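You operate a simulated robot arm through the tools that you are given. There is no shell and no other tool.

You run a simulated two-armed robot. Do the job below in one go: nothing can be reset, and whatever is moved stays where it is left.

TASK
Dose 30 ml of yellow dye into the red cup.
Fine: cup on the slide and under the spout, both knobs set, one press of the plunger; end with the slide pulled out and the cup on it. Set down upright: cup.

It is judged by the outcome, as a careful person would: the job done as asked, and still so three seconds after it is handed in. It fails if anything else is knocked over, pushed out of place, dropped, spilled or broken.

THE ROBOT
Two 7-joint arms with two-finger parallel grippers on one trunk that stands fixed in place. Base frame: the origin is at the foot of the trunk, x ahead of it, y to its left, z up. Lengths are in mm, angles in degrees, forces in N, time in s.
The left shoulder is at [70, 133, 1276], the right one opposite. With the tool pointing down near the work surface each hand reaches from about 100 to 620 mm from the base axis, measured 20 degrees to its own side. Payload 1.57 kg a hand.
Tool frame (each hand has its own): the origin (TCP) lies between the finger pads and is the grasp point; the fingertips stand 30 mm ahead of it; z points along the fingers, y is the line along which they close. Largest opening 80 mm; finger width 17, thickness 12; the body of the gripper, 40 by 82 mm, starts 80 mm behind the TCP.
Orientation is that of the tool frame in the base frame, as a unit quaternion [w, x, y, z]. With the fingers straight down and closing along the base's y, the tool's x points along the base's -x, its y along +y and its z along -z.

THE INTERFACE
- The arms move only by the tool nudge_tool. It takes "left_steps", "right_steps" or both (then of equal length, played together; a hand with none holds still); each is a list of rows, each a list of 7 numbers: the finger opening in mm, from 0 to 80, then the shift along the base's x, y, z in mm, then the turn, a rotation vector about the base's x, y, z in degrees. In form: [[gripper, dx, dy, dz, wx, wy, wz], ...]. A call has 1 to 20 rows; each row shifts and turns the commanded pose from where the row before left it. A row lasts 0.2 s, in which the tool goes at most 50 mm and 8.6 degrees; a call with a longer step from one row to the next is refused whole, and so is a gripper value outside its range. Where a pose cannot be reached the arm comes as near as it can. A force on the tool above 40 N (or 10 N above the force at the start of the call, whichever is more), or a blocked arm, ends the call early, and 0.2 s more pass. Each finger travels about 153 mm/s and halts on what it meets, pressing with about 30 N; the grip force reading is that of the motor and also rises with nothing between the fingers. The clock runs only during rows and for 0.2 s after the last one: add rows that do not move to give the fingers time. The reply holds the time, the measured pose of the TCP, the force on the tool along the base axes, the opening and the grip force, in the units named above and with some noise, with the torque about the TCP (base axes, N m) and any sound that the robot's microphone picked up.
- Cameras (640 x 400 px; columns grow to the right, rows downward): "scene" is now at [113.2, -55.2, 1492.2]; the picture's right is [-0.66, -0.75, -0.00], its down [-0.52, 0.46, -0.72] and it looks along [0.54, -0.48, -0.69] (base axes); focal length 310 px, centre (320, 200). "left" rides on the left gripper at [72, 6, -122] in its tool frame; the picture's right is [-0.09, 1.00, 0.00], its down [-0.84, -0.08, -0.54] and it looks along [-0.54, -0.05, 0.84] (tool axes); focal length 238 px, centre (320, 200). "right" rides on the right gripper at [72, -7, -122] in its tool frame; the picture's right is [0.09, 1.00, 0.00], its down [-0.84, 0.08, -0.54] and it looks along [-0.54, 0.05, 0.84] (tool axes); focal length 238 px, centre (320, 200).
- snapshot(camera): a new picture of that camera. It takes no simulated time.
- slide_trunk(by): slides the trunk up (or, below 0, down) by that many mm; the arms and the scene camera ride with it, the base frame stays. It gives what a move gives, with no picture.
- aim_head(pan, tilt): turns the head with the scene camera to pan (to the left, within 86 degrees either way) and tilt (down, from -29 to 69), counted from straight ahead of the robot. It gives what a move gives.
- pixel_to_xyz(camera, pixels): there is no depth. For up to 12 entries [column, row, z] of the newest picture of that camera ("zoom" is the newest enlarged one), the place [x, y] in the base frame at which the ray of that pixel passes the height z, good to about 2 mm. It takes no simulated time.
- enlarge(camera, box): a new picture of the part [left, top, right, bottom] of that camera's present view, enlarged. It takes no simulated time.
- hand_in(): hands the job in; it is judged then, once.

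Leave the grippers open and the arms clear of the work at the hand-in unless told otherwise.

The tools are called after "Request:" as name(argument=value, ...) on one line, values as JSON. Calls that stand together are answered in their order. nudge_tool: Moves the arms, as the interface text tells. Its arguments: {"type":"object","properties":{"left_steps":{"type":"array"},"right_steps":{"type":"array"}},"required":[]} The other tools are called the same way: slide_trunk (by) slides the trunk up or down; aim_head (pan, tilt) turns the head that bears the scene camera; snapshot (camera) takes a picture; pixel_to_xyz (camera, pixels) gives the place at which the rays of pixels pass given heights; enlarge (camera, box) takes an enlarged picture of a part of a camera's view; hand_in () hands the job in.

At the start:

```text
clock: 0.0
left_tcp_pos: [389.7, -24.9, 1229.1]
left_orientation: [0.0, 0.0, 1.0, -0.001]
left_ft_force: [0.2, -0.1, 0.0]
left_torque: [0.01, 0.02, 0.0]
left_finger_gap: 80.0
left_finger_force: 0.0
right_tcp_pos: [311.5, -415.8, 1238.6]
right_orientation: [0.0, 0.0, 1.0, 0.0]
right_ft_force: [-0.6, 0.2, 0.7]
right_torque: [0.01, 0.02, 0.0]
right_finger_gap: 79.9
right_finger_force: 0.1
trunk travel left (down, up): [-850.0, 90.0]
head pan, tilt: [-41.4, 43.9]
```

scene: 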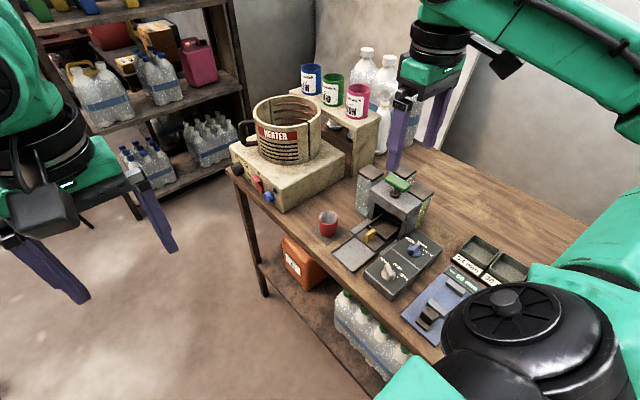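
right: 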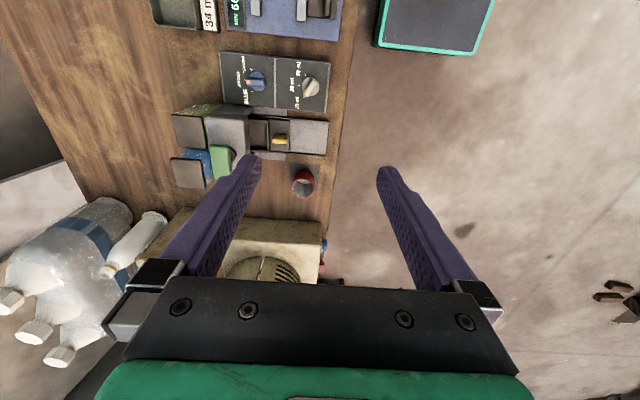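
left: 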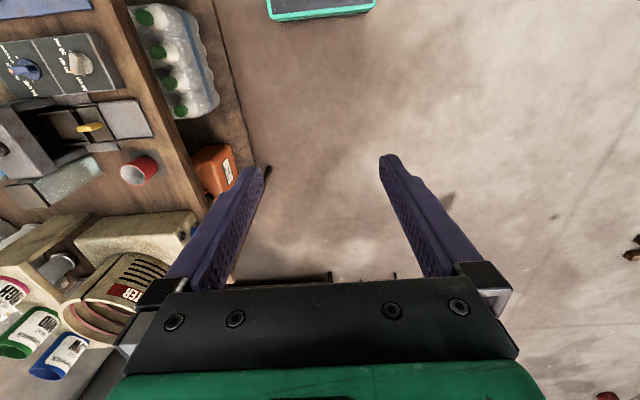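

I see the dosing machine (grey housing with a green plunger on top, a slide with a yellow handle, and a panel with two knobs) and the red cup at about (328,222) in the scene picture. First I'll enlarge these for details.

Request:
enlarge(camera="scene", box=[300, 150, 460, 310])

Request:
enlarge(camera="right", box=[150, 30, 350, 210])

Request:
enlarge(camera="left", box=[0, 20, 180, 220])

```text
2.50 times, centred on (380, 230) of scene
```

zoom: 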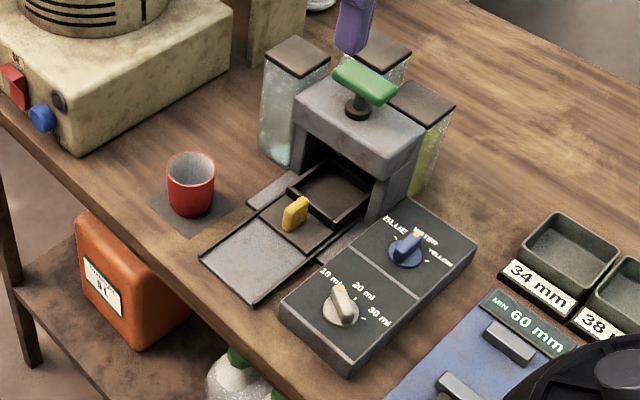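

```text
2.22 times, centred on (250, 120) of right
```

zoom: 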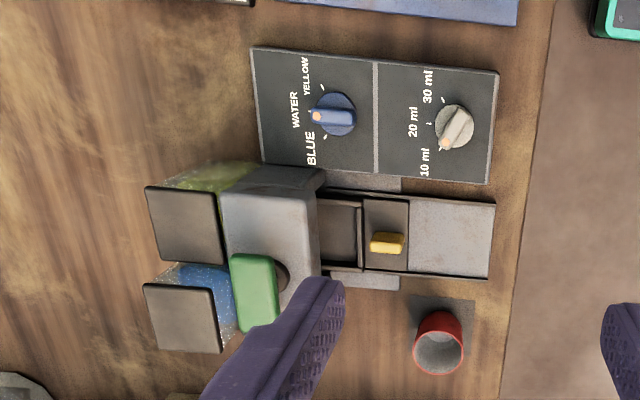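

```text
2.00 times, centred on (90, 120) of left
```

zoom: 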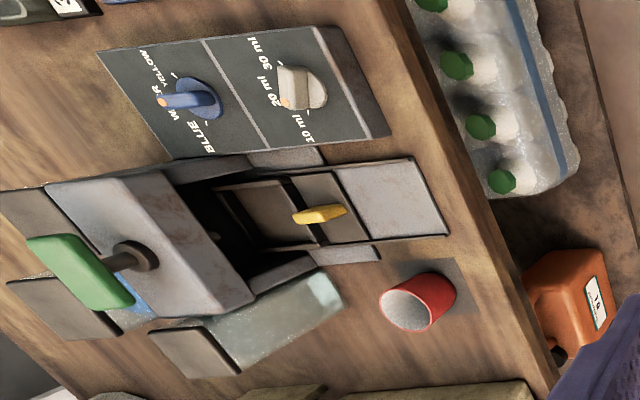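

I'll triangulate the bench height using the slide's front corners and the cup, seen in both the scene and right pictures.

Request:
pixel_to_xyz(camera="scene", pixels=[[332, 253.2, 900], [332, 253.2, 700], [352, 271.6, 900], [352, 271.6, 700], [420.0, 253, 900], [420, 253, 700]])

Request:
pixel_to_xyz(camera="right", pixels=[[325.8, 155.2, 900], [325.8, 155.2, 700], [328.5, 122.3, 900], [328.5, 122.3, 700], [302, 183, 900], [302, 183, 700]])

```text
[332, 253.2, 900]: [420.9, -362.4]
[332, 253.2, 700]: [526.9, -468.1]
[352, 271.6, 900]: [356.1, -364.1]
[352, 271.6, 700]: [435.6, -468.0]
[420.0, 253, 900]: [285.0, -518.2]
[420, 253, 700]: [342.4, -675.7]
```

```text
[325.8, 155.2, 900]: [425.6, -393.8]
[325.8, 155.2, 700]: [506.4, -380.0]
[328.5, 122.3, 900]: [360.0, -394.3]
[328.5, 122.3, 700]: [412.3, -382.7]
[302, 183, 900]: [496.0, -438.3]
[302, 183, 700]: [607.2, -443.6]
```

The slide's top lies near z≈847 with its front end at y≈-390, x≈376–447. I'll lower the right hand to about (270,-430,1080) for a closer camera view of the machine.

Request:
nudge_tool(right_steps=[[80, -10, -4, -40, 0, 0, 0], [80, -10, -4, -40, 0, 0, 0], [80, -10, -4, -40, 0, 0, 0], [80, -11, -2, -39, 0, 0, 0], [80, 0, 0, 0, 0, 0, 0]])

Request:
snapshot(camera="right")

Request:
snapshot(camera="scene")

```text
clock: 1.2
left_tcp_pos: [389.3, -24.4, 1228.6]
left_orientation: [-0.001, 0.0, 1.0, 0.0]
left_ft_force: [0.2, 0.0, 0.6]
left_torque: [-0.02, -0.01, 0.03]
left_finger_gap: 79.9
left_finger_force: 0.1
right_tcp_pos: [268.7, -427.2, 1075.1]
right_orientation: [0.0, -0.001, 1.0, -0.001]
right_ft_force: [0.2, 0.0, 0.7]
right_torque: [-0.02, 0.0, 0.01]
right_finger_gap: 79.9
right_finger_force: 0.0
trunk travel left (down, up): [-850.0, 90.0]
head pan, tilt: [-41.4, 43.9]
```

```text
taken
```

right: 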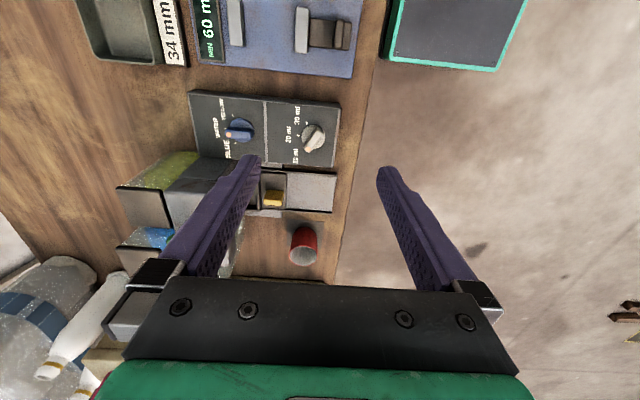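

```text
taken
```

scene: 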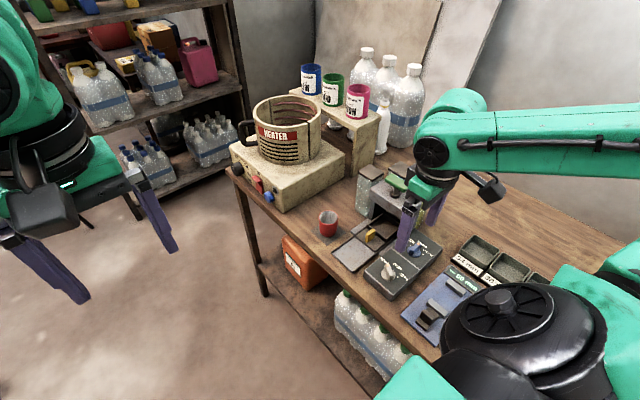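

The finger hides the machine. I'll shift the hand 90 mm to -y so that machine lies between the fingers in view.

Request:
nudge_tool(right_steps=[[80, 0, -45, 0, 0, 0, 0], [80, 0, -45, 0, 0, 0, 0], [80, 0, 0, 0, 0, 0, 0]])

Request:
snapshot(camera="right")

Request:
enlarge(camera="right", box=[240, 80, 440, 205])

Request:
enlarge(camera="right", box=[240, 150, 440, 275])

```text
clock: 2.0
left_tcp_pos: [388.5, -23.8, 1231.2]
left_orientation: [0.0, 0.0, 1.0, 0.0]
left_ft_force: [-0.1, -0.2, 0.3]
left_torque: [-0.01, -0.02, 0.0]
left_finger_gap: 80.2
left_finger_force: 0.1
right_tcp_pos: [270.1, -516.1, 1075.9]
right_orientation: [0.0, -0.001, 1.0, -0.001]
right_ft_force: [-0.5, 0.0, 1.1]
right_torque: [-0.01, 0.0, 0.0]
right_finger_gap: 80.1
right_finger_force: 0.0
trunk travel left (down, up): [-850.0, 90.0]
head pan, tilt: [-41.4, 43.9]
```

```text
taken
```

right: 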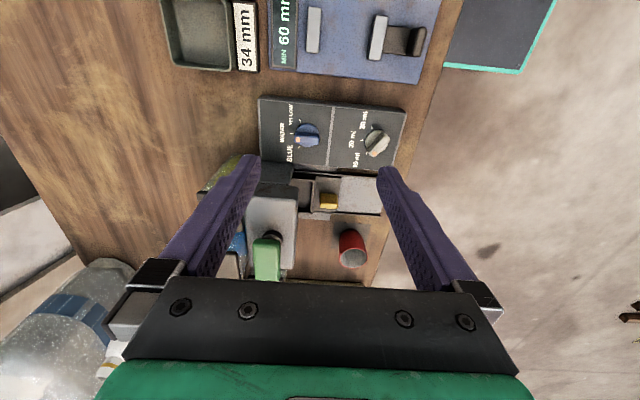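

```text
3.20 times, centred on (340, 142) of right
```

zoom: 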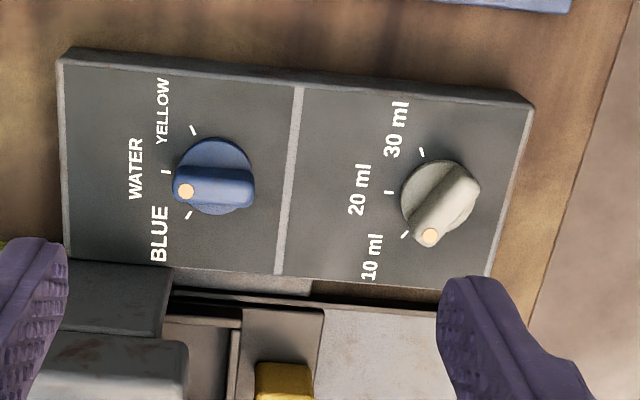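

```text
3.20 times, centred on (340, 212) of right
```

zoom: 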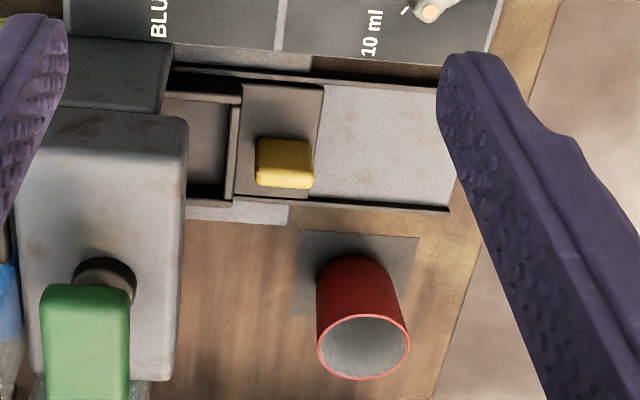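

The dye knob points at WATER and the volume knob at 10 ml. They'd turn to YELLOW and 30 ml. I'll triangulate panel corners, knob centres, plunger, housing and cup rim from both cameras.

Request:
pixel_to_xyz(camera="scene", pixels=[[442.4, 246, 900], [442.4, 246, 800], [390, 294.8, 900], [390, 294.8, 800], [365.2, 270.8, 900], [365.2, 270.8, 800], [398, 182, 950], [398, 182, 850], [370, 190, 950], [370, 190, 850], [328.4, 216, 900], [328.4, 216, 800]])

Request:
pixel_to_xyz(camera="right", pixels=[[259.4, 96.7, 900], [259.4, 96.7, 800], [407.2, 111.7, 900], [407.2, 111.7, 800], [393, 166.4, 900], [393, 166.4, 800], [266.6, 257.3, 950], [266.6, 257.3, 850], [295.6, 268.3, 950], [295.6, 268.3, 850], [353.4, 258, 900], [353.4, 258, 800]])

```text
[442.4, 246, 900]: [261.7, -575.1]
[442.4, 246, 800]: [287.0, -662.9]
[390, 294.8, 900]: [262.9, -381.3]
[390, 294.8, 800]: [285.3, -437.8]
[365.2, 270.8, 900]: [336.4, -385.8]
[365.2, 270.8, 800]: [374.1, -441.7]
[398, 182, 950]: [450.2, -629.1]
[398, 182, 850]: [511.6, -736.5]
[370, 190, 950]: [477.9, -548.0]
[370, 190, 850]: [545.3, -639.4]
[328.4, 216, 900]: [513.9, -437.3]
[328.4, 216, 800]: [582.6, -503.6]
```

```text
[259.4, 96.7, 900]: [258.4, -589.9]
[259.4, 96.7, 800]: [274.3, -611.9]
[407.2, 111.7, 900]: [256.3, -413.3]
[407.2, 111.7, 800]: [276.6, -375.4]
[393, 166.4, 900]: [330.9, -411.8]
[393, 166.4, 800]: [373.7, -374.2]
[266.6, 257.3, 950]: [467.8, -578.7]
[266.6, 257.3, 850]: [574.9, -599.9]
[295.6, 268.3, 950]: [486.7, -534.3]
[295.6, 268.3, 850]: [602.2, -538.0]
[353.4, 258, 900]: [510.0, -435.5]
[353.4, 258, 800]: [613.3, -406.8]
```

Estimates: panel top z≈872, housing top ≈966 with its front face at y≈-534, plunger top ≈1005, cup rim ≈900 at (510,-436). To look into the slide opening from the front I'll turn the right hand by -90° about z and move it to about (410,-330,1020).

Request:
nudge_tool(right_steps=[[80, 12.7, 16.9, -5, 0, 0, -8.2], [80, 12.7, 16.9, -5, 0, 0, -8.2], [80, 12.7, 16.9, -5, 0, 0, -8.2], [80, 12.7, 16.9, -5, 0, 0, -8.2], [80, 12.7, 16.9, -5, 0, 0, -8.2], [80, 12.7, 16.9, -5, 0, 0, -8.2], [80, 12.7, 16.9, -5, 0, 0, -8.2], [80, 12.7, 16.9, -5, 0, 0, -8.2], [80, 12.7, 16.9, -5, 0, 0, -8.2], [80, 12.7, 16.9, -5, 0, 0, -8.2], [80, 13, 17, -6, 0, 0, -8], [80, 0, 0, 0, 0, 0, 0]])

Request:
snapshot(camera="right")

Request:
snapshot(camera="scene")

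```text
clock: 4.6
left_tcp_pos: [388.1, -24.4, 1229.7]
left_orientation: [0.0, 0.0, 1.0, 0.0]
left_ft_force: [-0.2, 0.1, -0.4]
left_torque: [-0.03, 0.0, 0.0]
left_finger_gap: 80.1
left_finger_force: 0.2
right_tcp_pos: [409.5, -333.7, 1020.4]
right_orientation: [0.0, 0.708, 0.706, 0.0]
right_ft_force: [0.0, -0.9, 0.2]
right_torque: [-0.01, 0.0, -0.01]
right_finger_gap: 79.9
right_finger_force: 0.1
trunk travel left (down, up): [-850.0, 90.0]
head pan, tilt: [-41.4, 43.9]
```

```text
taken
```

right: 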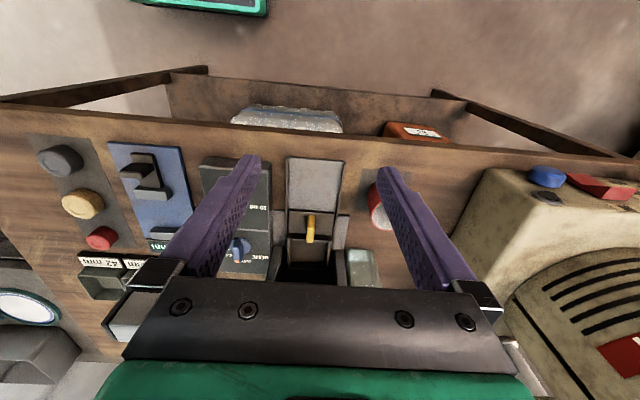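

```text
taken
```

scene: 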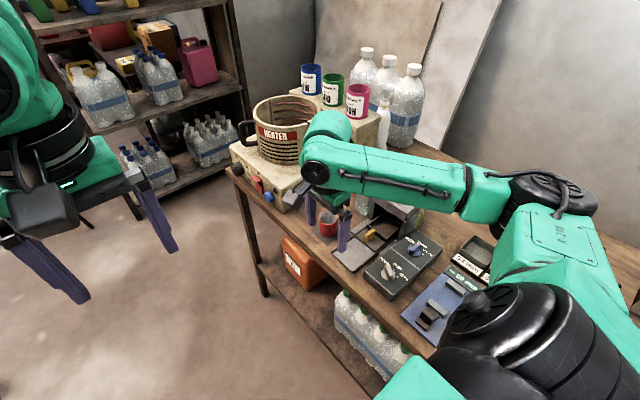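

The opening is just at the bottom of the view. I'll tilt the hand -25° about x and back off along +y to look into the opening.

Request:
nudge_tool(right_steps=[[80, 0, 15, 0, -8.4, 0, 0], [80, 0, 15, 0, -8.4, 0, 0], [80, 0, 15, 0, -8.4, 0, 0], [80, 0, 15, 0, -8.4, 0, 0], [80, 0, 0, 0, 0, 0, 0]])

Request:
snapshot(camera="right")

Request:
enlarge(camera="right", box=[220, 150, 400, 290])

```text
clock: 5.8
left_tcp_pos: [389.0, -24.6, 1229.9]
left_orientation: [0.0, 0.001, 1.0, 0.001]
left_ft_force: [0.6, -1.4, -0.4]
left_torque: [0.05, -0.01, -0.03]
left_finger_gap: 80.2
left_finger_force: 0.0
right_tcp_pos: [412.5, -274.4, 1022.6]
right_orientation: [0.205, 0.677, 0.677, -0.205]
right_ft_force: [-0.1, 0.3, 0.5]
right_torque: [0.01, 0.01, 0.01]
right_finger_gap: 79.7
right_finger_force: 0.1
trunk travel left (down, up): [-850.0, 90.0]
head pan, tilt: [-41.4, 43.9]
```

```text
taken
```

right: 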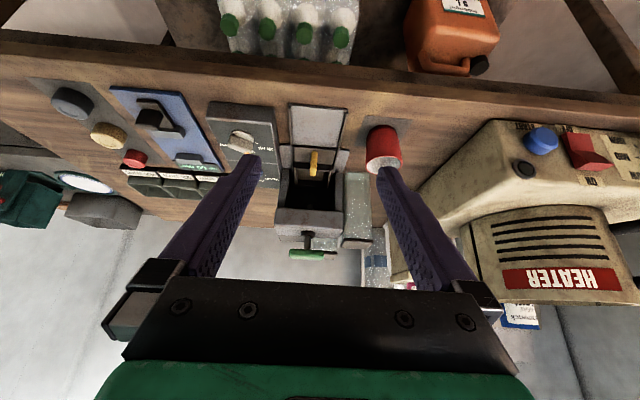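

```text
2.86 times, centred on (310, 220) of right
```

zoom: 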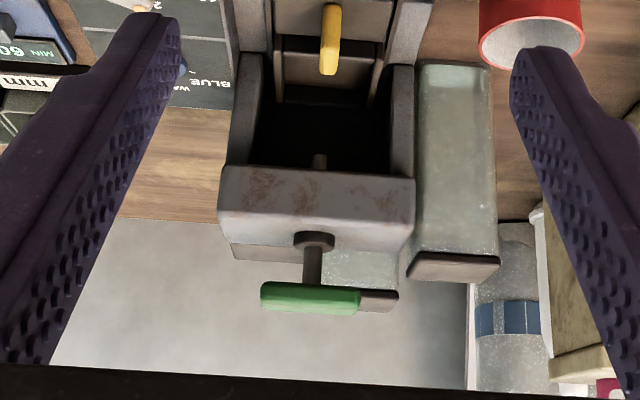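

I see the spout inside the dark opening at zoom (320,160); the slide's tray is in the opening with the handle outside. Let me enlarge the slide part, and get scene rays.

Request:
enlarge(camera="right", box=[260, 90, 420, 190])

Request:
enlarge(camera="scene", box=[310, 170, 438, 250])

```text
4.00 times, centred on (340, 140) of right
```

zoom: 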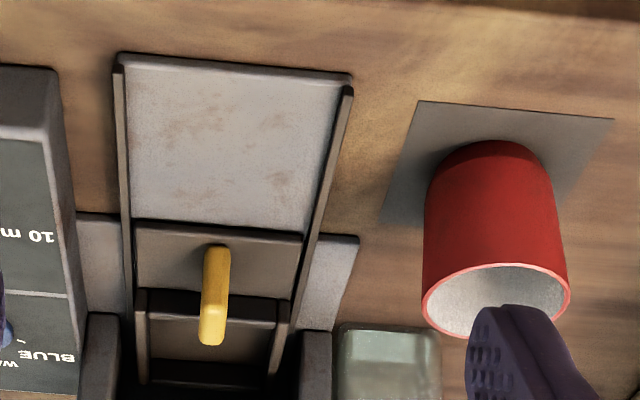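

```text
5.00 times, centred on (374, 210) of scene
```

zoom: 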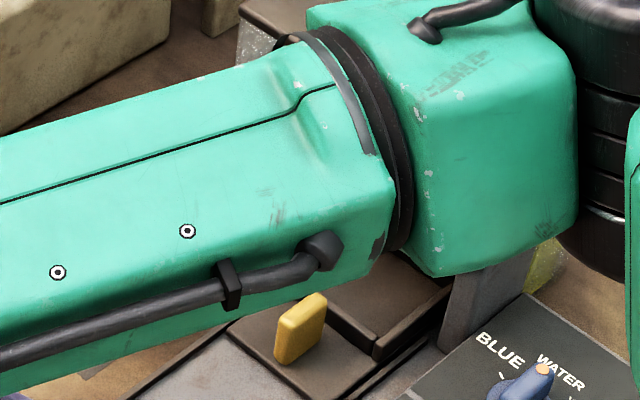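

Now rays for the handle, slide corners and cup from the present right camera, along with the scene.

Request:
pixel_to_xyz(camera="right", pixels=[[313, 173.8, 900], [313, 173.8, 850], [314.2, 152.5, 900], [314.2, 152.5, 850], [289.5, 105, 845], [348, 109.5, 845], [383.8, 165, 900], [365, 115.5, 842], [413, 119.5, 842], [355, 145, 842], [314, 146.5, 850], [314, 161, 850]])

Request:
pixel_to_xyz(camera="scene", pixels=[[372.6, 231, 900], [372.6, 231, 850], [366.4, 241, 900], [366.4, 241, 850]])

```text
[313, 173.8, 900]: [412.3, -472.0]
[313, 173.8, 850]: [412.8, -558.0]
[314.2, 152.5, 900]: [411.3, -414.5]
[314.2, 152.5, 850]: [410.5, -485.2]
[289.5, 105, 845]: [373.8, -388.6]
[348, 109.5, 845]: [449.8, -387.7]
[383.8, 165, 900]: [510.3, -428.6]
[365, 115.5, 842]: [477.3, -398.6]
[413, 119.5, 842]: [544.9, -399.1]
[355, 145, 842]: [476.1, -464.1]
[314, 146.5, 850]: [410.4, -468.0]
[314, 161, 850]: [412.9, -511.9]
```

```text
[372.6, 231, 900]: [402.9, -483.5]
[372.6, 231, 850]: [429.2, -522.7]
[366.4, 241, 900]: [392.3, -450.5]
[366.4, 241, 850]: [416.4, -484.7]
```

The handle is at about (411,-494), z 850–885; the plate's front edge is y≈-468 while the track goes to -388, so the slide is in now and travels ~80 mm. The cup stands at (511,-431). I'll level the hand and bring it above the handle with 40 mm opening.

Request:
nudge_tool(right_steps=[[60, 0, -30, 0, 8.4, 0, 0], [40, 0, -30, 0, 8.4, 0, 0], [40, 0, -30, 0, 8.4, 0, 0], [40, 0, -30, 0, 8.4, 0, 0], [40, 0, -40, 0, 0, 0, 0], [40, 0, -40, 0, 0, 0, 0], [40, 0, -20, 0, 0, 0, 0], [40, 0, 0, 0, 0, 0, 0]])

Request:
snapshot(camera="right")

Request:
snapshot(camera="scene")

```text
clock: 7.6
left_tcp_pos: [388.2, -23.8, 1230.0]
left_orientation: [0.0, -0.001, 1.0, 0.0]
left_ft_force: [-0.2, -0.4, -0.2]
left_torque: [0.0, -0.03, -0.03]
left_finger_gap: 80.0
left_finger_force: 0.0
right_tcp_pos: [411.8, -493.2, 1023.4]
right_orientation: [-0.001, 0.706, 0.708, 0.0]
right_ft_force: [-0.1, -1.2, -0.1]
right_torque: [0.0, 0.02, -0.01]
right_finger_gap: 39.9
right_finger_force: 0.0
trunk travel left (down, up): [-850.0, 90.0]
head pan, tilt: [-41.4, 43.9]
```

```text
taken
```

right: 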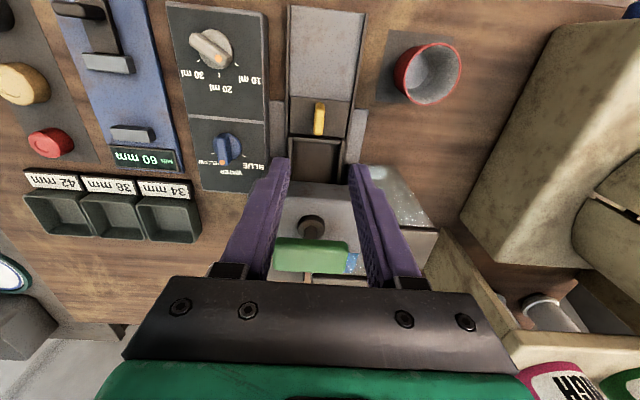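

```text
taken
```

scene: 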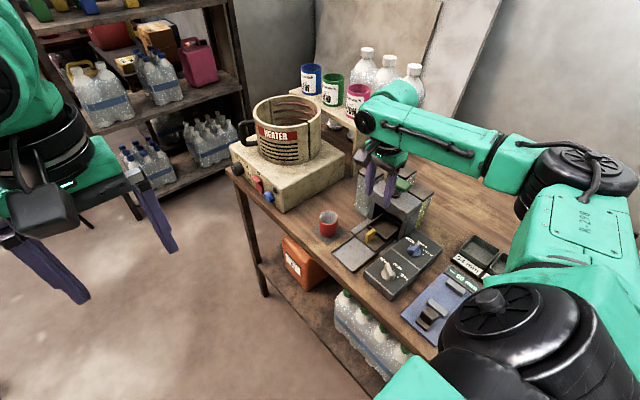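

I can see the handle at (319,118), knobs and ticks clearly here. I'll enlarge and refine positions.

Request:
enlarge(camera="right", box=[250, 70, 410, 190])

Request:
enlarge(camera="right", box=[160, 0, 320, 200])

Request:
pixel_to_xyz(camera="right", pixels=[[319, 135, 885], [319, 135, 850], [319, 103, 885], [319, 103, 850], [427, 73, 900], [312, 14, 845], [311, 242, 1005], [312, 228, 966], [319, 138, 852], [319, 100, 852]])

```text
3.33 times, centred on (330, 130) of right
```

zoom: 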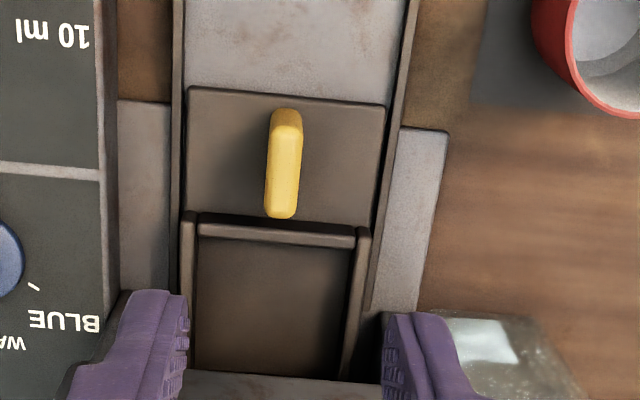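

```text
2.00 times, centred on (240, 100) of right
```

zoom: 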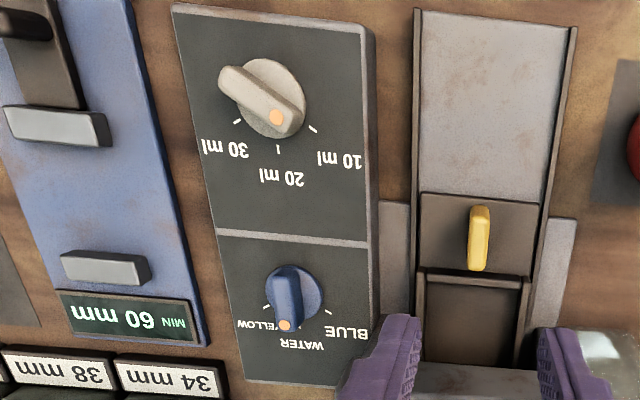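

```text
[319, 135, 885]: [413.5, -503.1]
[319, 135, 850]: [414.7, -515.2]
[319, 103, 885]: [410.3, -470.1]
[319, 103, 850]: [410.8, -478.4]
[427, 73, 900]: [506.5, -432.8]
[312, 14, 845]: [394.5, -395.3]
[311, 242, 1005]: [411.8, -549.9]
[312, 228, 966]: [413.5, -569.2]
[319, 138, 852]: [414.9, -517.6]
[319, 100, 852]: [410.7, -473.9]
```

The handle is centred near (412,-490), top ≈885. I'll descend so the fingertips reach z≈862, then close on it.

Request:
nudge_tool(right_steps=[[40, 0, 3, -35, 0, 0, 0], [40, 0, 0, -35, 0, 0, 0], [40, 0, 0, -35, 0, 0, 0], [40, 0, 0, -26, 0, 0, 0], [40, 0, 0, 0, 0, 0, 0]])

Request:
enlarge(camera="right", box=[220, 100, 420, 225])

Request:
enlarge(camera="scene", box=[310, 170, 438, 250])

```text
clock: 8.8
left_tcp_pos: [388.7, -25.6, 1229.0]
left_orientation: [0.0, 0.0, 1.0, 0.0]
left_ft_force: [1.0, 0.7, 0.6]
left_torque: [-0.01, 0.0, -0.03]
left_finger_gap: 79.9
left_finger_force: 0.1
right_tcp_pos: [413.4, -489.9, 892.8]
right_orientation: [-0.001, 0.706, 0.708, 0.0]
right_ft_force: [-0.1, -0.5, 0.2]
right_torque: [0.02, -0.01, -0.04]
right_finger_gap: 40.0
right_finger_force: 0.1
trunk travel left (down, up): [-850.0, 90.0]
head pan, tilt: [-41.4, 43.9]
```

```text
3.20 times, centred on (320, 162) of right
```

zoom: 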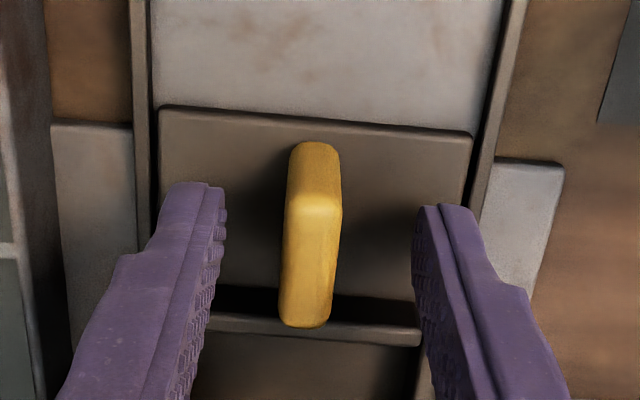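

```text
5.00 times, centred on (374, 210) of scene
```

zoom: 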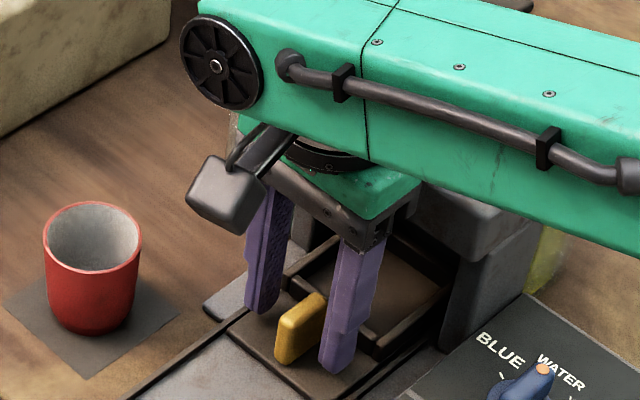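

The handle stands between the fingers. Close on it.

Request:
nudge_tool(right_steps=[[20, 0, 0, 0, 0, 0, 0], [0, 0, 0, 0, 0, 0, 0], [0, 0, 0, 0, 0, 0, 0], [0, 0, 0, 0, 0, 0, 0]])

Request:
enlarge(camera="right", box=[220, 100, 420, 225])

```text
clock: 9.8
left_tcp_pos: [387.1, -25.8, 1230.2]
left_orientation: [0.001, 0.0, 1.0, 0.0]
left_ft_force: [-0.3, 0.9, -0.1]
left_torque: [0.01, 0.0, -0.03]
left_finger_gap: 80.2
left_finger_force: 0.0
right_tcp_pos: [409.6, -491.3, 892.5]
right_orientation: [-0.002, 0.707, 0.707, -0.001]
right_ft_force: [-9.7, 2.4, -7.7]
right_torque: [-0.88, -0.13, -0.07]
right_finger_gap: 10.7
right_finger_force: 28.1
trunk travel left (down, up): [-850.0, 90.0]
head pan, tilt: [-41.4, 43.9]
```

```text
3.20 times, centred on (320, 162) of right
```

zoom: 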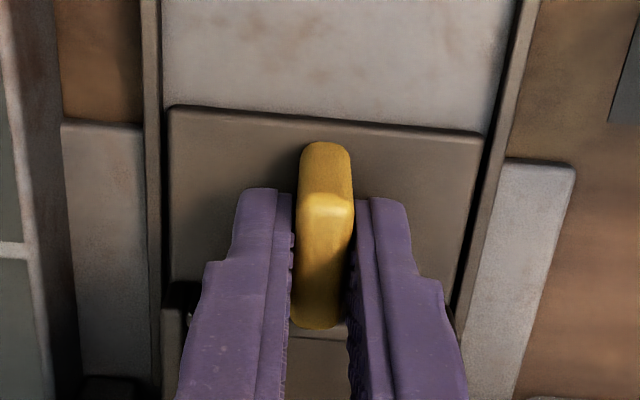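

Gripped at 10.7 mm; the arm is pushed about 2-3 mm in -x, so I'll shift the command to relieve that, then pull +y in small steps.

Request:
nudge_tool(right_steps=[[0, -2.5, 0, 0, 0, 0, 0], [0, 0, 8, 0, 0, 0, 0], [0, 0, 8, 0, 0, 0, 0], [0, 0, 8, 0, 0, 0, 0], [0, 0, 0, 0, 0, 0, 0]])

```text
clock: 11.0
left_tcp_pos: [391.4, -25.1, 1229.4]
left_orientation: [-0.001, -0.001, 1.0, 0.0]
left_ft_force: [0.1, 0.4, -0.3]
left_torque: [0.0, -0.02, 0.0]
left_finger_gap: 79.8
left_finger_force: 0.1
right_tcp_pos: [410.5, -467.3, 891.5]
right_orientation: [0.0, 0.706, 0.708, 0.0]
right_ft_force: [10.1, -0.8, 2.0]
right_torque: [0.57, -0.05, -0.08]
right_finger_gap: 10.8
right_finger_force: 28.3
trunk travel left (down, up): [-850.0, 90.0]
head pan, tilt: [-41.4, 43.9]
```

It slides freely (force y ≈ -1). I'll continue pulling, up to about 55 mm more.

Request:
nudge_tool(right_steps=[[0, 1.2, 8, 0, 0, 0, 0], [0, 0, 8, 0, 0, 0, 0], [0, 0, 8, 0, 0, 0, 0], [0, 0, 8, 0, 0, 0, 0], [0, 0, 8, 0, 0, 0, 0], [0, 0, 0, 0, 0, 0, 0]])

Request:
enlarge(camera="right", box=[220, 60, 420, 225])

Request:
enlarge(camera="scene", box=[310, 170, 438, 270])

```text
clock: 12.4
left_tcp_pos: [390.5, -24.6, 1229.3]
left_orientation: [-0.001, -0.001, 1.0, -0.001]
left_ft_force: [0.3, 1.5, 0.0]
left_torque: [0.0, 0.0, -0.03]
left_finger_gap: 80.1
left_finger_force: 0.1
right_tcp_pos: [410.7, -426.3, 892.1]
right_orientation: [0.001, 0.707, 0.707, 0.001]
right_ft_force: [11.9, -0.2, 8.3]
right_torque: [-0.27, -0.31, -0.05]
right_finger_gap: 10.9
right_finger_force: 28.1
trunk travel left (down, up): [-850.0, 90.0]
head pan, tilt: [-41.4, 43.9]
```

```text
2.42 times, centred on (320, 142) of right
```

zoom: 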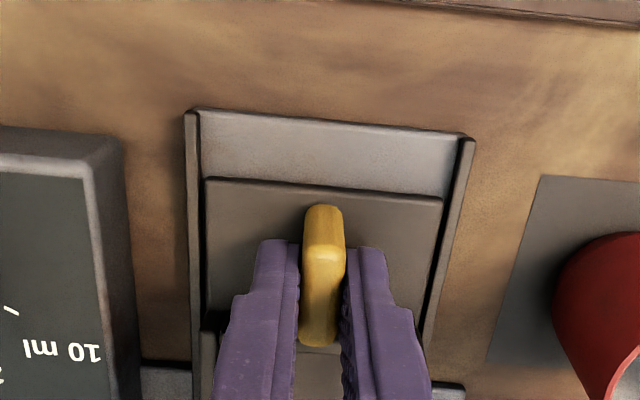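

```text
4.00 times, centred on (374, 220) of scene
```

zoom: 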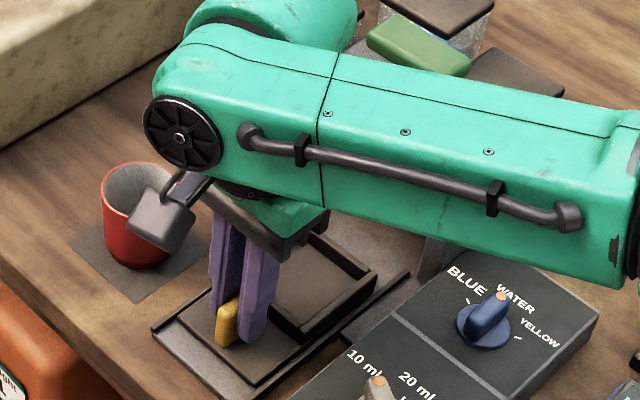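

The tray is coming out; about 17 mm of track remains. I'll pull on in 4 mm steps to the stop.

Request:
nudge_tool(right_steps=[[0, 0, 4, 0, 0, 0, 0], [0, 0, 4, 0, 0, 0, 0], [0, 0, 4, 0, 0, 0, 0], [0, 0, 3, 0, 0, 0, 0], [0, 0, 0, 0, 0, 0, 0]])

Request:
enlarge(camera="right", box=[220, 60, 420, 225])

```text
clock: 13.6
left_tcp_pos: [389.0, -22.4, 1228.9]
left_orientation: [0.0, -0.001, 1.0, 0.0]
left_ft_force: [-0.6, -0.4, -0.4]
left_torque: [0.0, -0.02, 0.0]
left_finger_gap: 80.3
left_finger_force: 0.0
right_tcp_pos: [410.2, -408.3, 892.2]
right_orientation: [0.002, 0.707, 0.707, -0.001]
right_ft_force: [11.0, -0.2, 21.5]
right_torque: [0.18, 0.1, -0.03]
right_finger_gap: 10.7
right_finger_force: 28.5
trunk travel left (down, up): [-850.0, 90.0]
head pan, tilt: [-41.4, 43.9]
```

```text
2.42 times, centred on (320, 142) of right
```

zoom: 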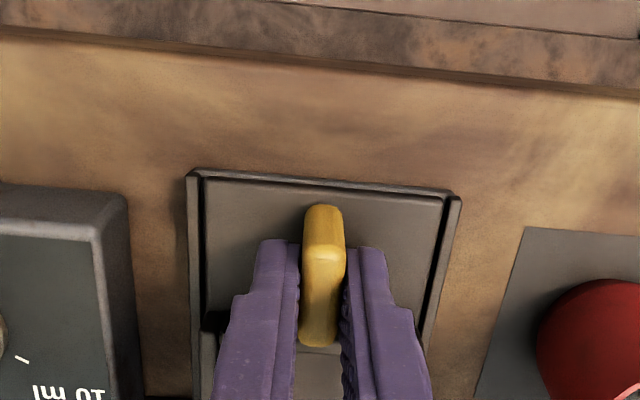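

The plate is nearly at the track's front. A few more mm to feel the stop.

Request:
nudge_tool(right_steps=[[0, 0, 3, -1, 0, 0, 0], [0, 0, 3, -1, 0, 0, 0], [0, 0, 0, 0, 0, 0, 0]])

Request:
enlarge(camera="right", box=[220, 60, 420, 225])

```text
clock: 14.4
left_tcp_pos: [389.0, -23.5, 1229.7]
left_orientation: [0.0, 0.001, 1.0, 0.0]
left_ft_force: [-0.1, -0.7, 0.3]
left_torque: [0.01, -0.01, 0.04]
left_finger_gap: 79.9
left_finger_force: 0.2
right_tcp_pos: [410.9, -405.7, 890.6]
right_orientation: [0.003, 0.707, 0.707, -0.002]
right_ft_force: [11.4, -9.8, 24.5]
right_torque: [-0.39, 0.23, 0.11]
right_finger_gap: 11.2
right_finger_force: 28.2
trunk travel left (down, up): [-850.0, 90.0]
head pan, tilt: [-41.4, 43.9]
```

```text
2.42 times, centred on (320, 142) of right
```

zoom: 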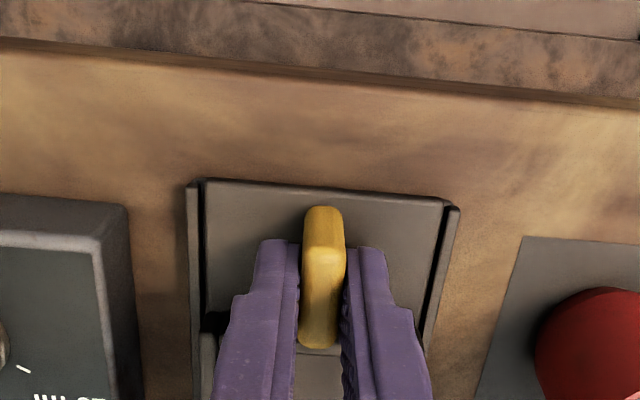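

The stop is reached (y force -9.8 N). I'll ease back slightly, open, and rise to view the tray and cup.

Request:
nudge_tool(right_steps=[[0, 0, -3, 0, 0, 0, 0], [20, 0, 0, 1, 0, 0, 0], [44, 0, 0, 0, 0, 0, 0], [44, 0, 0, 0, 0, 0, 0], [44, 0, 0, 30, 0, 0, 0], [44, 0, 0, 40, 0, 0, 0], [60, 0, -10, 40, 0, 0, 0], [80, 0, -20, 10, 0, 0, 0], [80, 0, 0, 0, 0, 0, 0]])

Request:
snapshot(camera="right")

Request:
snapshot(camera="scene")

```text
clock: 16.4
left_tcp_pos: [387.9, -25.4, 1229.7]
left_orientation: [0.0, 0.0, 1.0, 0.0]
left_ft_force: [0.4, 0.0, 0.6]
left_torque: [0.01, 0.02, -0.01]
left_finger_gap: 80.0
left_finger_force: 0.0
right_tcp_pos: [407.4, -438.3, 1013.1]
right_orientation: [0.0, 0.706, 0.709, 0.0]
right_ft_force: [0.2, -0.1, -0.7]
right_torque: [-0.03, -0.01, 0.01]
right_finger_gap: 79.9
right_finger_force: 0.0
trunk travel left (down, up): [-850.0, 90.0]
head pan, tilt: [-41.4, 43.9]
```

```text
taken
```

right: 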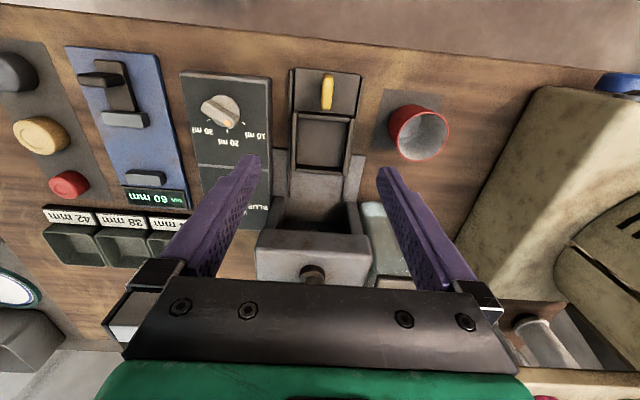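

```text
taken
```

scene: 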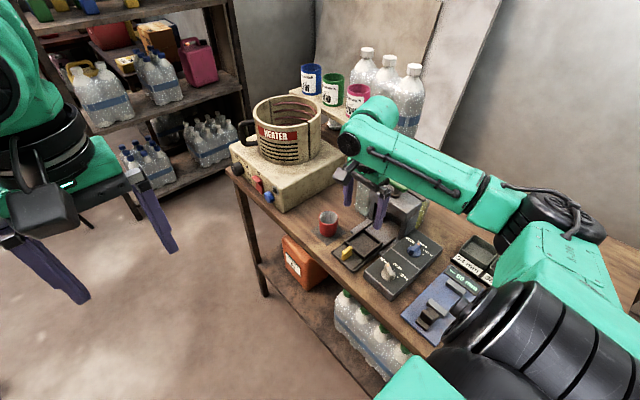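

The tray is out, with walls all round, at (323,140) in the right view. I'll enlarge it and the cup and read their positions.

Request:
enlarge(camera="right", box=[250, 50, 474, 190])

Request:
enlarge(camera="scene", box=[300, 200, 428, 280])

```text
2.86 times, centred on (362, 120) of right
```

zoom: 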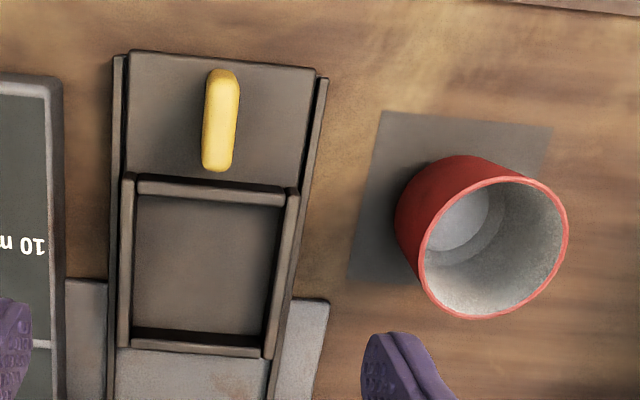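

```text
5.00 times, centred on (364, 240) of scene
```

zoom: 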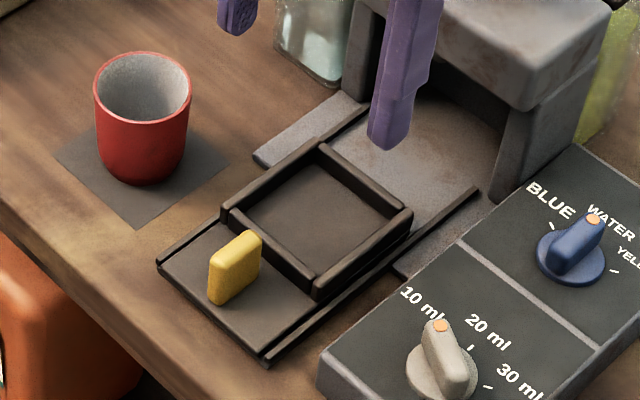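

Reading off positions: tray walls and floor, cup rim and cup floor.

Request:
pixel_to_xyz(camera="right", pixels=[[323.5, 116.5, 862], [319, 172.5, 862], [293.8, 142.8, 862], [348.7, 146.3, 862], [299, 119, 853], [349, 122.5, 853], [296.6, 164.5, 853], [342, 166.6, 853], [422.6, 136.8, 900], [397.7, 141.7, 900], [448.5, 131.2, 900], [411.7, 125.3, 848]])

Request:
pixel_to_xyz(camera="zoom", pixels=[[142, 87, 900], [95, 85, 900], [190, 90, 900], [142, 125, 900], [320, 150, 862], [320, 290, 862], [230, 215, 862], [410, 215, 862], [318, 220, 853]])

```text
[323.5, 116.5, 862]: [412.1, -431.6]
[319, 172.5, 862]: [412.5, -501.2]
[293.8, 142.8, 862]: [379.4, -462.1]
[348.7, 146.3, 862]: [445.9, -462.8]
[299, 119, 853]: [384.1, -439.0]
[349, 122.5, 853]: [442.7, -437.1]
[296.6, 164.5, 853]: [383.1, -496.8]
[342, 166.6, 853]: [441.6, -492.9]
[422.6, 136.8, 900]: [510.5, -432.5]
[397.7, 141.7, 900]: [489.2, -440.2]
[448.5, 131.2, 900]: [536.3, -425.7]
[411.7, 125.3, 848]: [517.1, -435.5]
```

```text
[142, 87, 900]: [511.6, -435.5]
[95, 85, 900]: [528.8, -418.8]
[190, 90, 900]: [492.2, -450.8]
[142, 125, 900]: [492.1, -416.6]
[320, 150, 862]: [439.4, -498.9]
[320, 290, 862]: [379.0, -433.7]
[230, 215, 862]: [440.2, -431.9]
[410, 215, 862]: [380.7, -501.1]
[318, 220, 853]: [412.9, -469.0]
```

Tray centre ≈ (412,-467), inner ~58 mm; cup axis ≈ (511,-434), rim ~49 mm wide. I'll move above the cup.

Request:
nudge_tool(right_steps=[[80, 35, 1.5, 0, 0, 0, 0], [80, 35, 1.5, 0, 0, 0, 0], [80, 33, 1, 0, 0, 0, 0], [80, 0, 0, -40, 0, 0, 0], [80, 0, 0, 0, 0, 0, 0]])

Request:
snapshot(camera="right")

Request:
snapshot(camera="scene")

```text
clock: 17.6
left_tcp_pos: [388.5, -25.0, 1230.4]
left_orientation: [0.0, 0.0, 1.0, 0.0]
left_ft_force: [-0.2, -1.2, -0.5]
left_torque: [0.02, -0.02, 0.0]
left_finger_gap: 80.1
left_finger_force: 0.0
right_tcp_pos: [510.1, -433.1, 969.8]
right_orientation: [0.0, 0.706, 0.708, -0.001]
right_ft_force: [-0.1, 0.7, 0.7]
right_torque: [0.0, 0.01, 0.01]
right_finger_gap: 79.9
right_finger_force: 0.1
trunk travel left (down, up): [-850.0, 90.0]
head pan, tilt: [-41.4, 43.9]
```

```text
taken
```

right: 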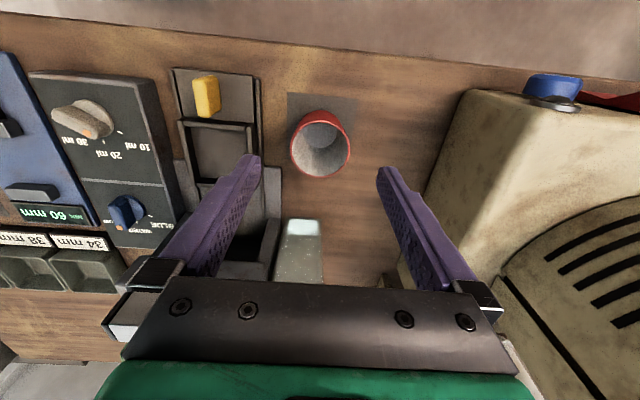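

```text
taken
```

scene: 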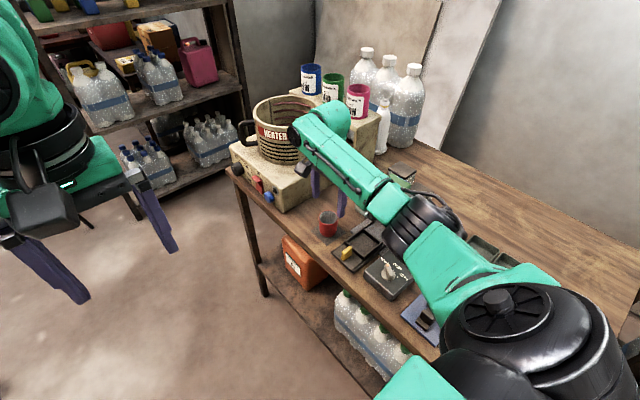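

The hand reached the spot. Checking the cup's centre again from here.

Request:
pixel_to_xyz(camera="right", pixels=[[320, 145, 900], [291, 146, 900], [350, 146, 900], [321, 177, 900], [320, 113, 900]])

Request:
enlarge(camera="right", box=[260, 80, 388, 200])

```text
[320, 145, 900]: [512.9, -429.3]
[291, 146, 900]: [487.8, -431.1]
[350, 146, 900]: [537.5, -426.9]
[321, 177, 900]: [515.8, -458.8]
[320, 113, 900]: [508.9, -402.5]
```

```text
3.33 times, centred on (324, 140) of right
```

zoom: 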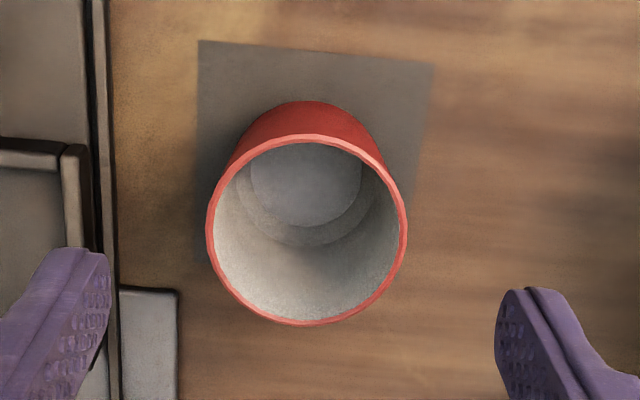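

Cup axis ≈ (512,-432). Descend to TCP z≈893 around it.

Request:
nudge_tool(right_steps=[[80, 2, 1, -30, 0, 0, 0], [80, 0, 0, -30, 0, 0, 0], [80, 0, 0, -17, 0, 0, 0], [80, 0, 0, 0, 0, 0, 0]])

Request:
snapshot(camera="right")

Request:
enlarge(camera="scene", box=[270, 160, 398, 250])

```text
clock: 18.6
left_tcp_pos: [388.1, -23.9, 1229.5]
left_orientation: [0.0, 0.0, 1.0, 0.0]
left_ft_force: [0.5, 1.2, 0.2]
left_torque: [0.03, -0.03, -0.04]
left_finger_gap: 79.8
left_finger_force: 0.1
right_tcp_pos: [513.3, -434.5, 892.6]
right_orientation: [-0.001, 0.707, 0.707, 0.001]
right_ft_force: [1.2, 0.8, -0.3]
right_torque: [0.0, -0.01, -0.03]
right_finger_gap: 79.9
right_finger_force: 0.0
trunk travel left (down, up): [-850.0, 90.0]
head pan, tilt: [-41.4, 43.9]
```

```text
taken
```

right: 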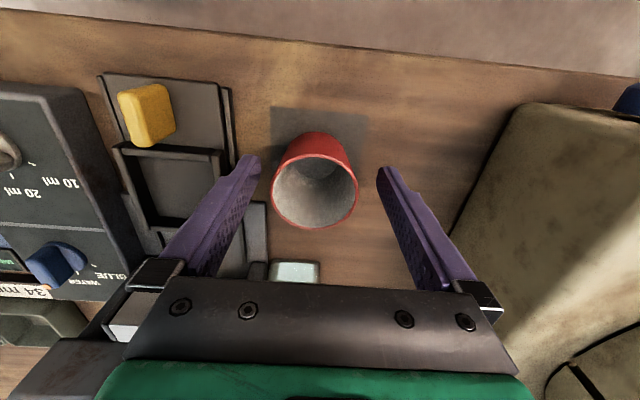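

```text
4.44 times, centred on (334, 205) of scene
```

zoom: 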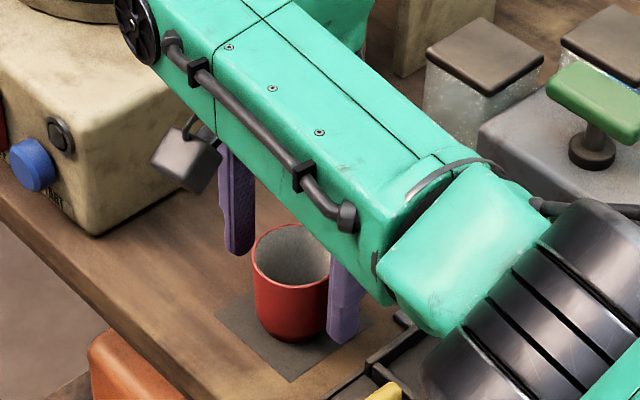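

The cup is between the fingers. Close gently.

Request:
nudge_tool(right_steps=[[60, 0, 0, 0, 0, 0, 0], [50, 0, 0, 0, 0, 0, 0], [46, 0, 0, 0, 0, 0, 0], [42, 0, 0, 0, 0, 0, 0], [40, 0, 0, 0, 0, 0, 0]])

Request:
snapshot(camera="right")

```text
clock: 19.8
left_tcp_pos: [388.5, -24.3, 1229.5]
left_orientation: [0.0, 0.0, 1.0, -0.001]
left_ft_force: [0.9, 0.6, -0.7]
left_torque: [0.0, -0.02, -0.01]
left_finger_gap: 79.9
left_finger_force: 0.0
right_tcp_pos: [513.0, -432.4, 893.7]
right_orientation: [0.0, 0.707, 0.707, 0.0]
right_ft_force: [-0.2, 0.2, -0.4]
right_torque: [0.04, 0.01, 0.0]
right_finger_gap: 48.5
right_finger_force: 29.9
trunk travel left (down, up): [-850.0, 90.0]
head pan, tilt: [-41.4, 43.9]
```

```text
taken
```

right: 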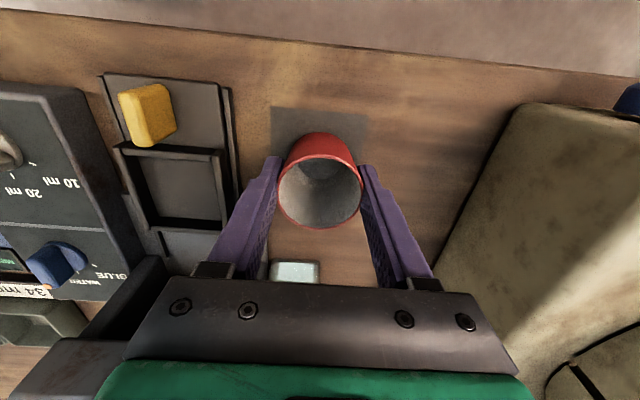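

Held at 48.5 mm. Lift 55 mm and carry to above the tray at (412,-467).

Request:
nudge_tool(right_steps=[[40, 0, 0, 15, 0, 0, 0], [40, 0, 0, 20, 0, 0, 0], [40, 0, 0, 20, 0, 0, 0], [40, -25, -8.5, 0, 0, 0, 0], [40, -25, -8.5, 0, 0, 0, 0], [40, -25, -8.5, 0, 0, 0, 0], [40, -26, -9, 0, 0, 0, 0], [40, 0, 0, 0, 0, 0, 0], [40, 0, 0, 0, 0, 0, 0]])

Request:
snapshot(camera="right")

Request:
enlarge(camera="scene", box=[300, 170, 428, 270])

```text
clock: 21.8
left_tcp_pos: [389.9, -24.0, 1230.3]
left_orientation: [0.0, 0.0, 1.0, 0.0]
left_ft_force: [0.1, -0.5, 0.0]
left_torque: [-0.02, 0.01, -0.01]
left_finger_gap: 80.0
left_finger_force: 0.1
right_tcp_pos: [415.6, -466.1, 948.1]
right_orientation: [0.0, 0.707, 0.707, 0.0]
right_ft_force: [0.4, 0.4, -1.1]
right_torque: [0.01, 0.02, -0.03]
right_finger_gap: 48.4
right_finger_force: 30.0
trunk travel left (down, up): [-850.0, 90.0]
head pan, tilt: [-41.4, 43.9]
```

```text
taken
```

right: 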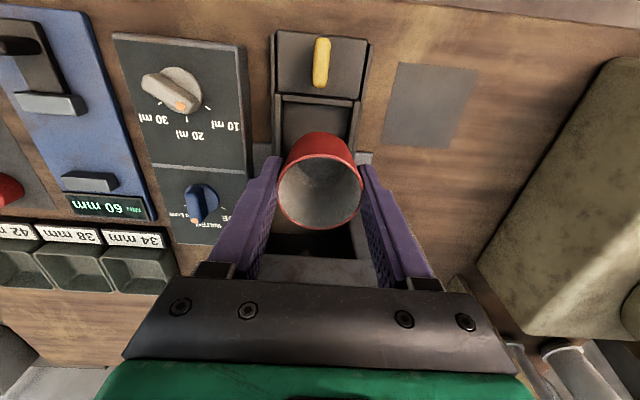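

```text
4.00 times, centred on (364, 220) of scene
```

zoom: 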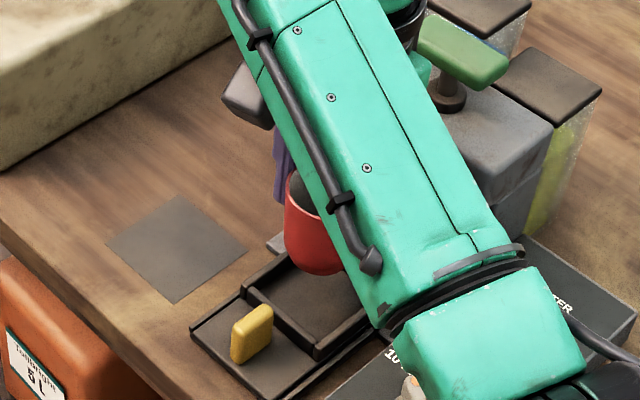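

Checking the tray's position under the cup from this view.

Request:
enlarge(camera="right", box=[256, 20, 384, 180])

Request:
pixel_to_xyz(camera="right", pixels=[[277, 97, 862], [358, 102, 862], [321, 79, 885], [319, 190, 956], [278, 190, 956], [362, 190, 956], [275, 140, 862], [353, 135, 862]])

```text
2.50 times, centred on (320, 100) of right
```

zoom: 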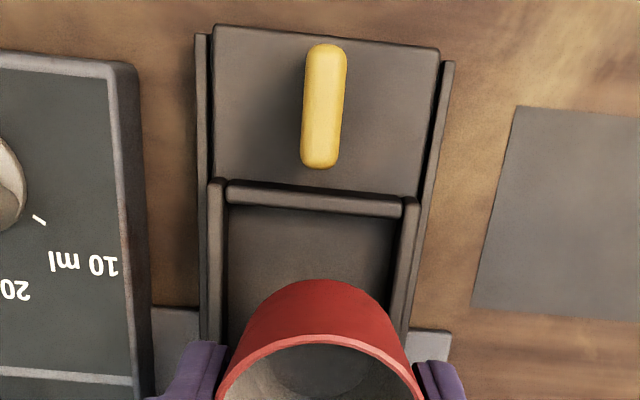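

```text
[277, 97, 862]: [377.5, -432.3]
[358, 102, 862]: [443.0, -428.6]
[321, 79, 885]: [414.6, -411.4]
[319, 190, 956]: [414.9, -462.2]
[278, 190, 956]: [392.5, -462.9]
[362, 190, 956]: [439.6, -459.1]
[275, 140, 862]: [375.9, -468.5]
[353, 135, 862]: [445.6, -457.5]
```

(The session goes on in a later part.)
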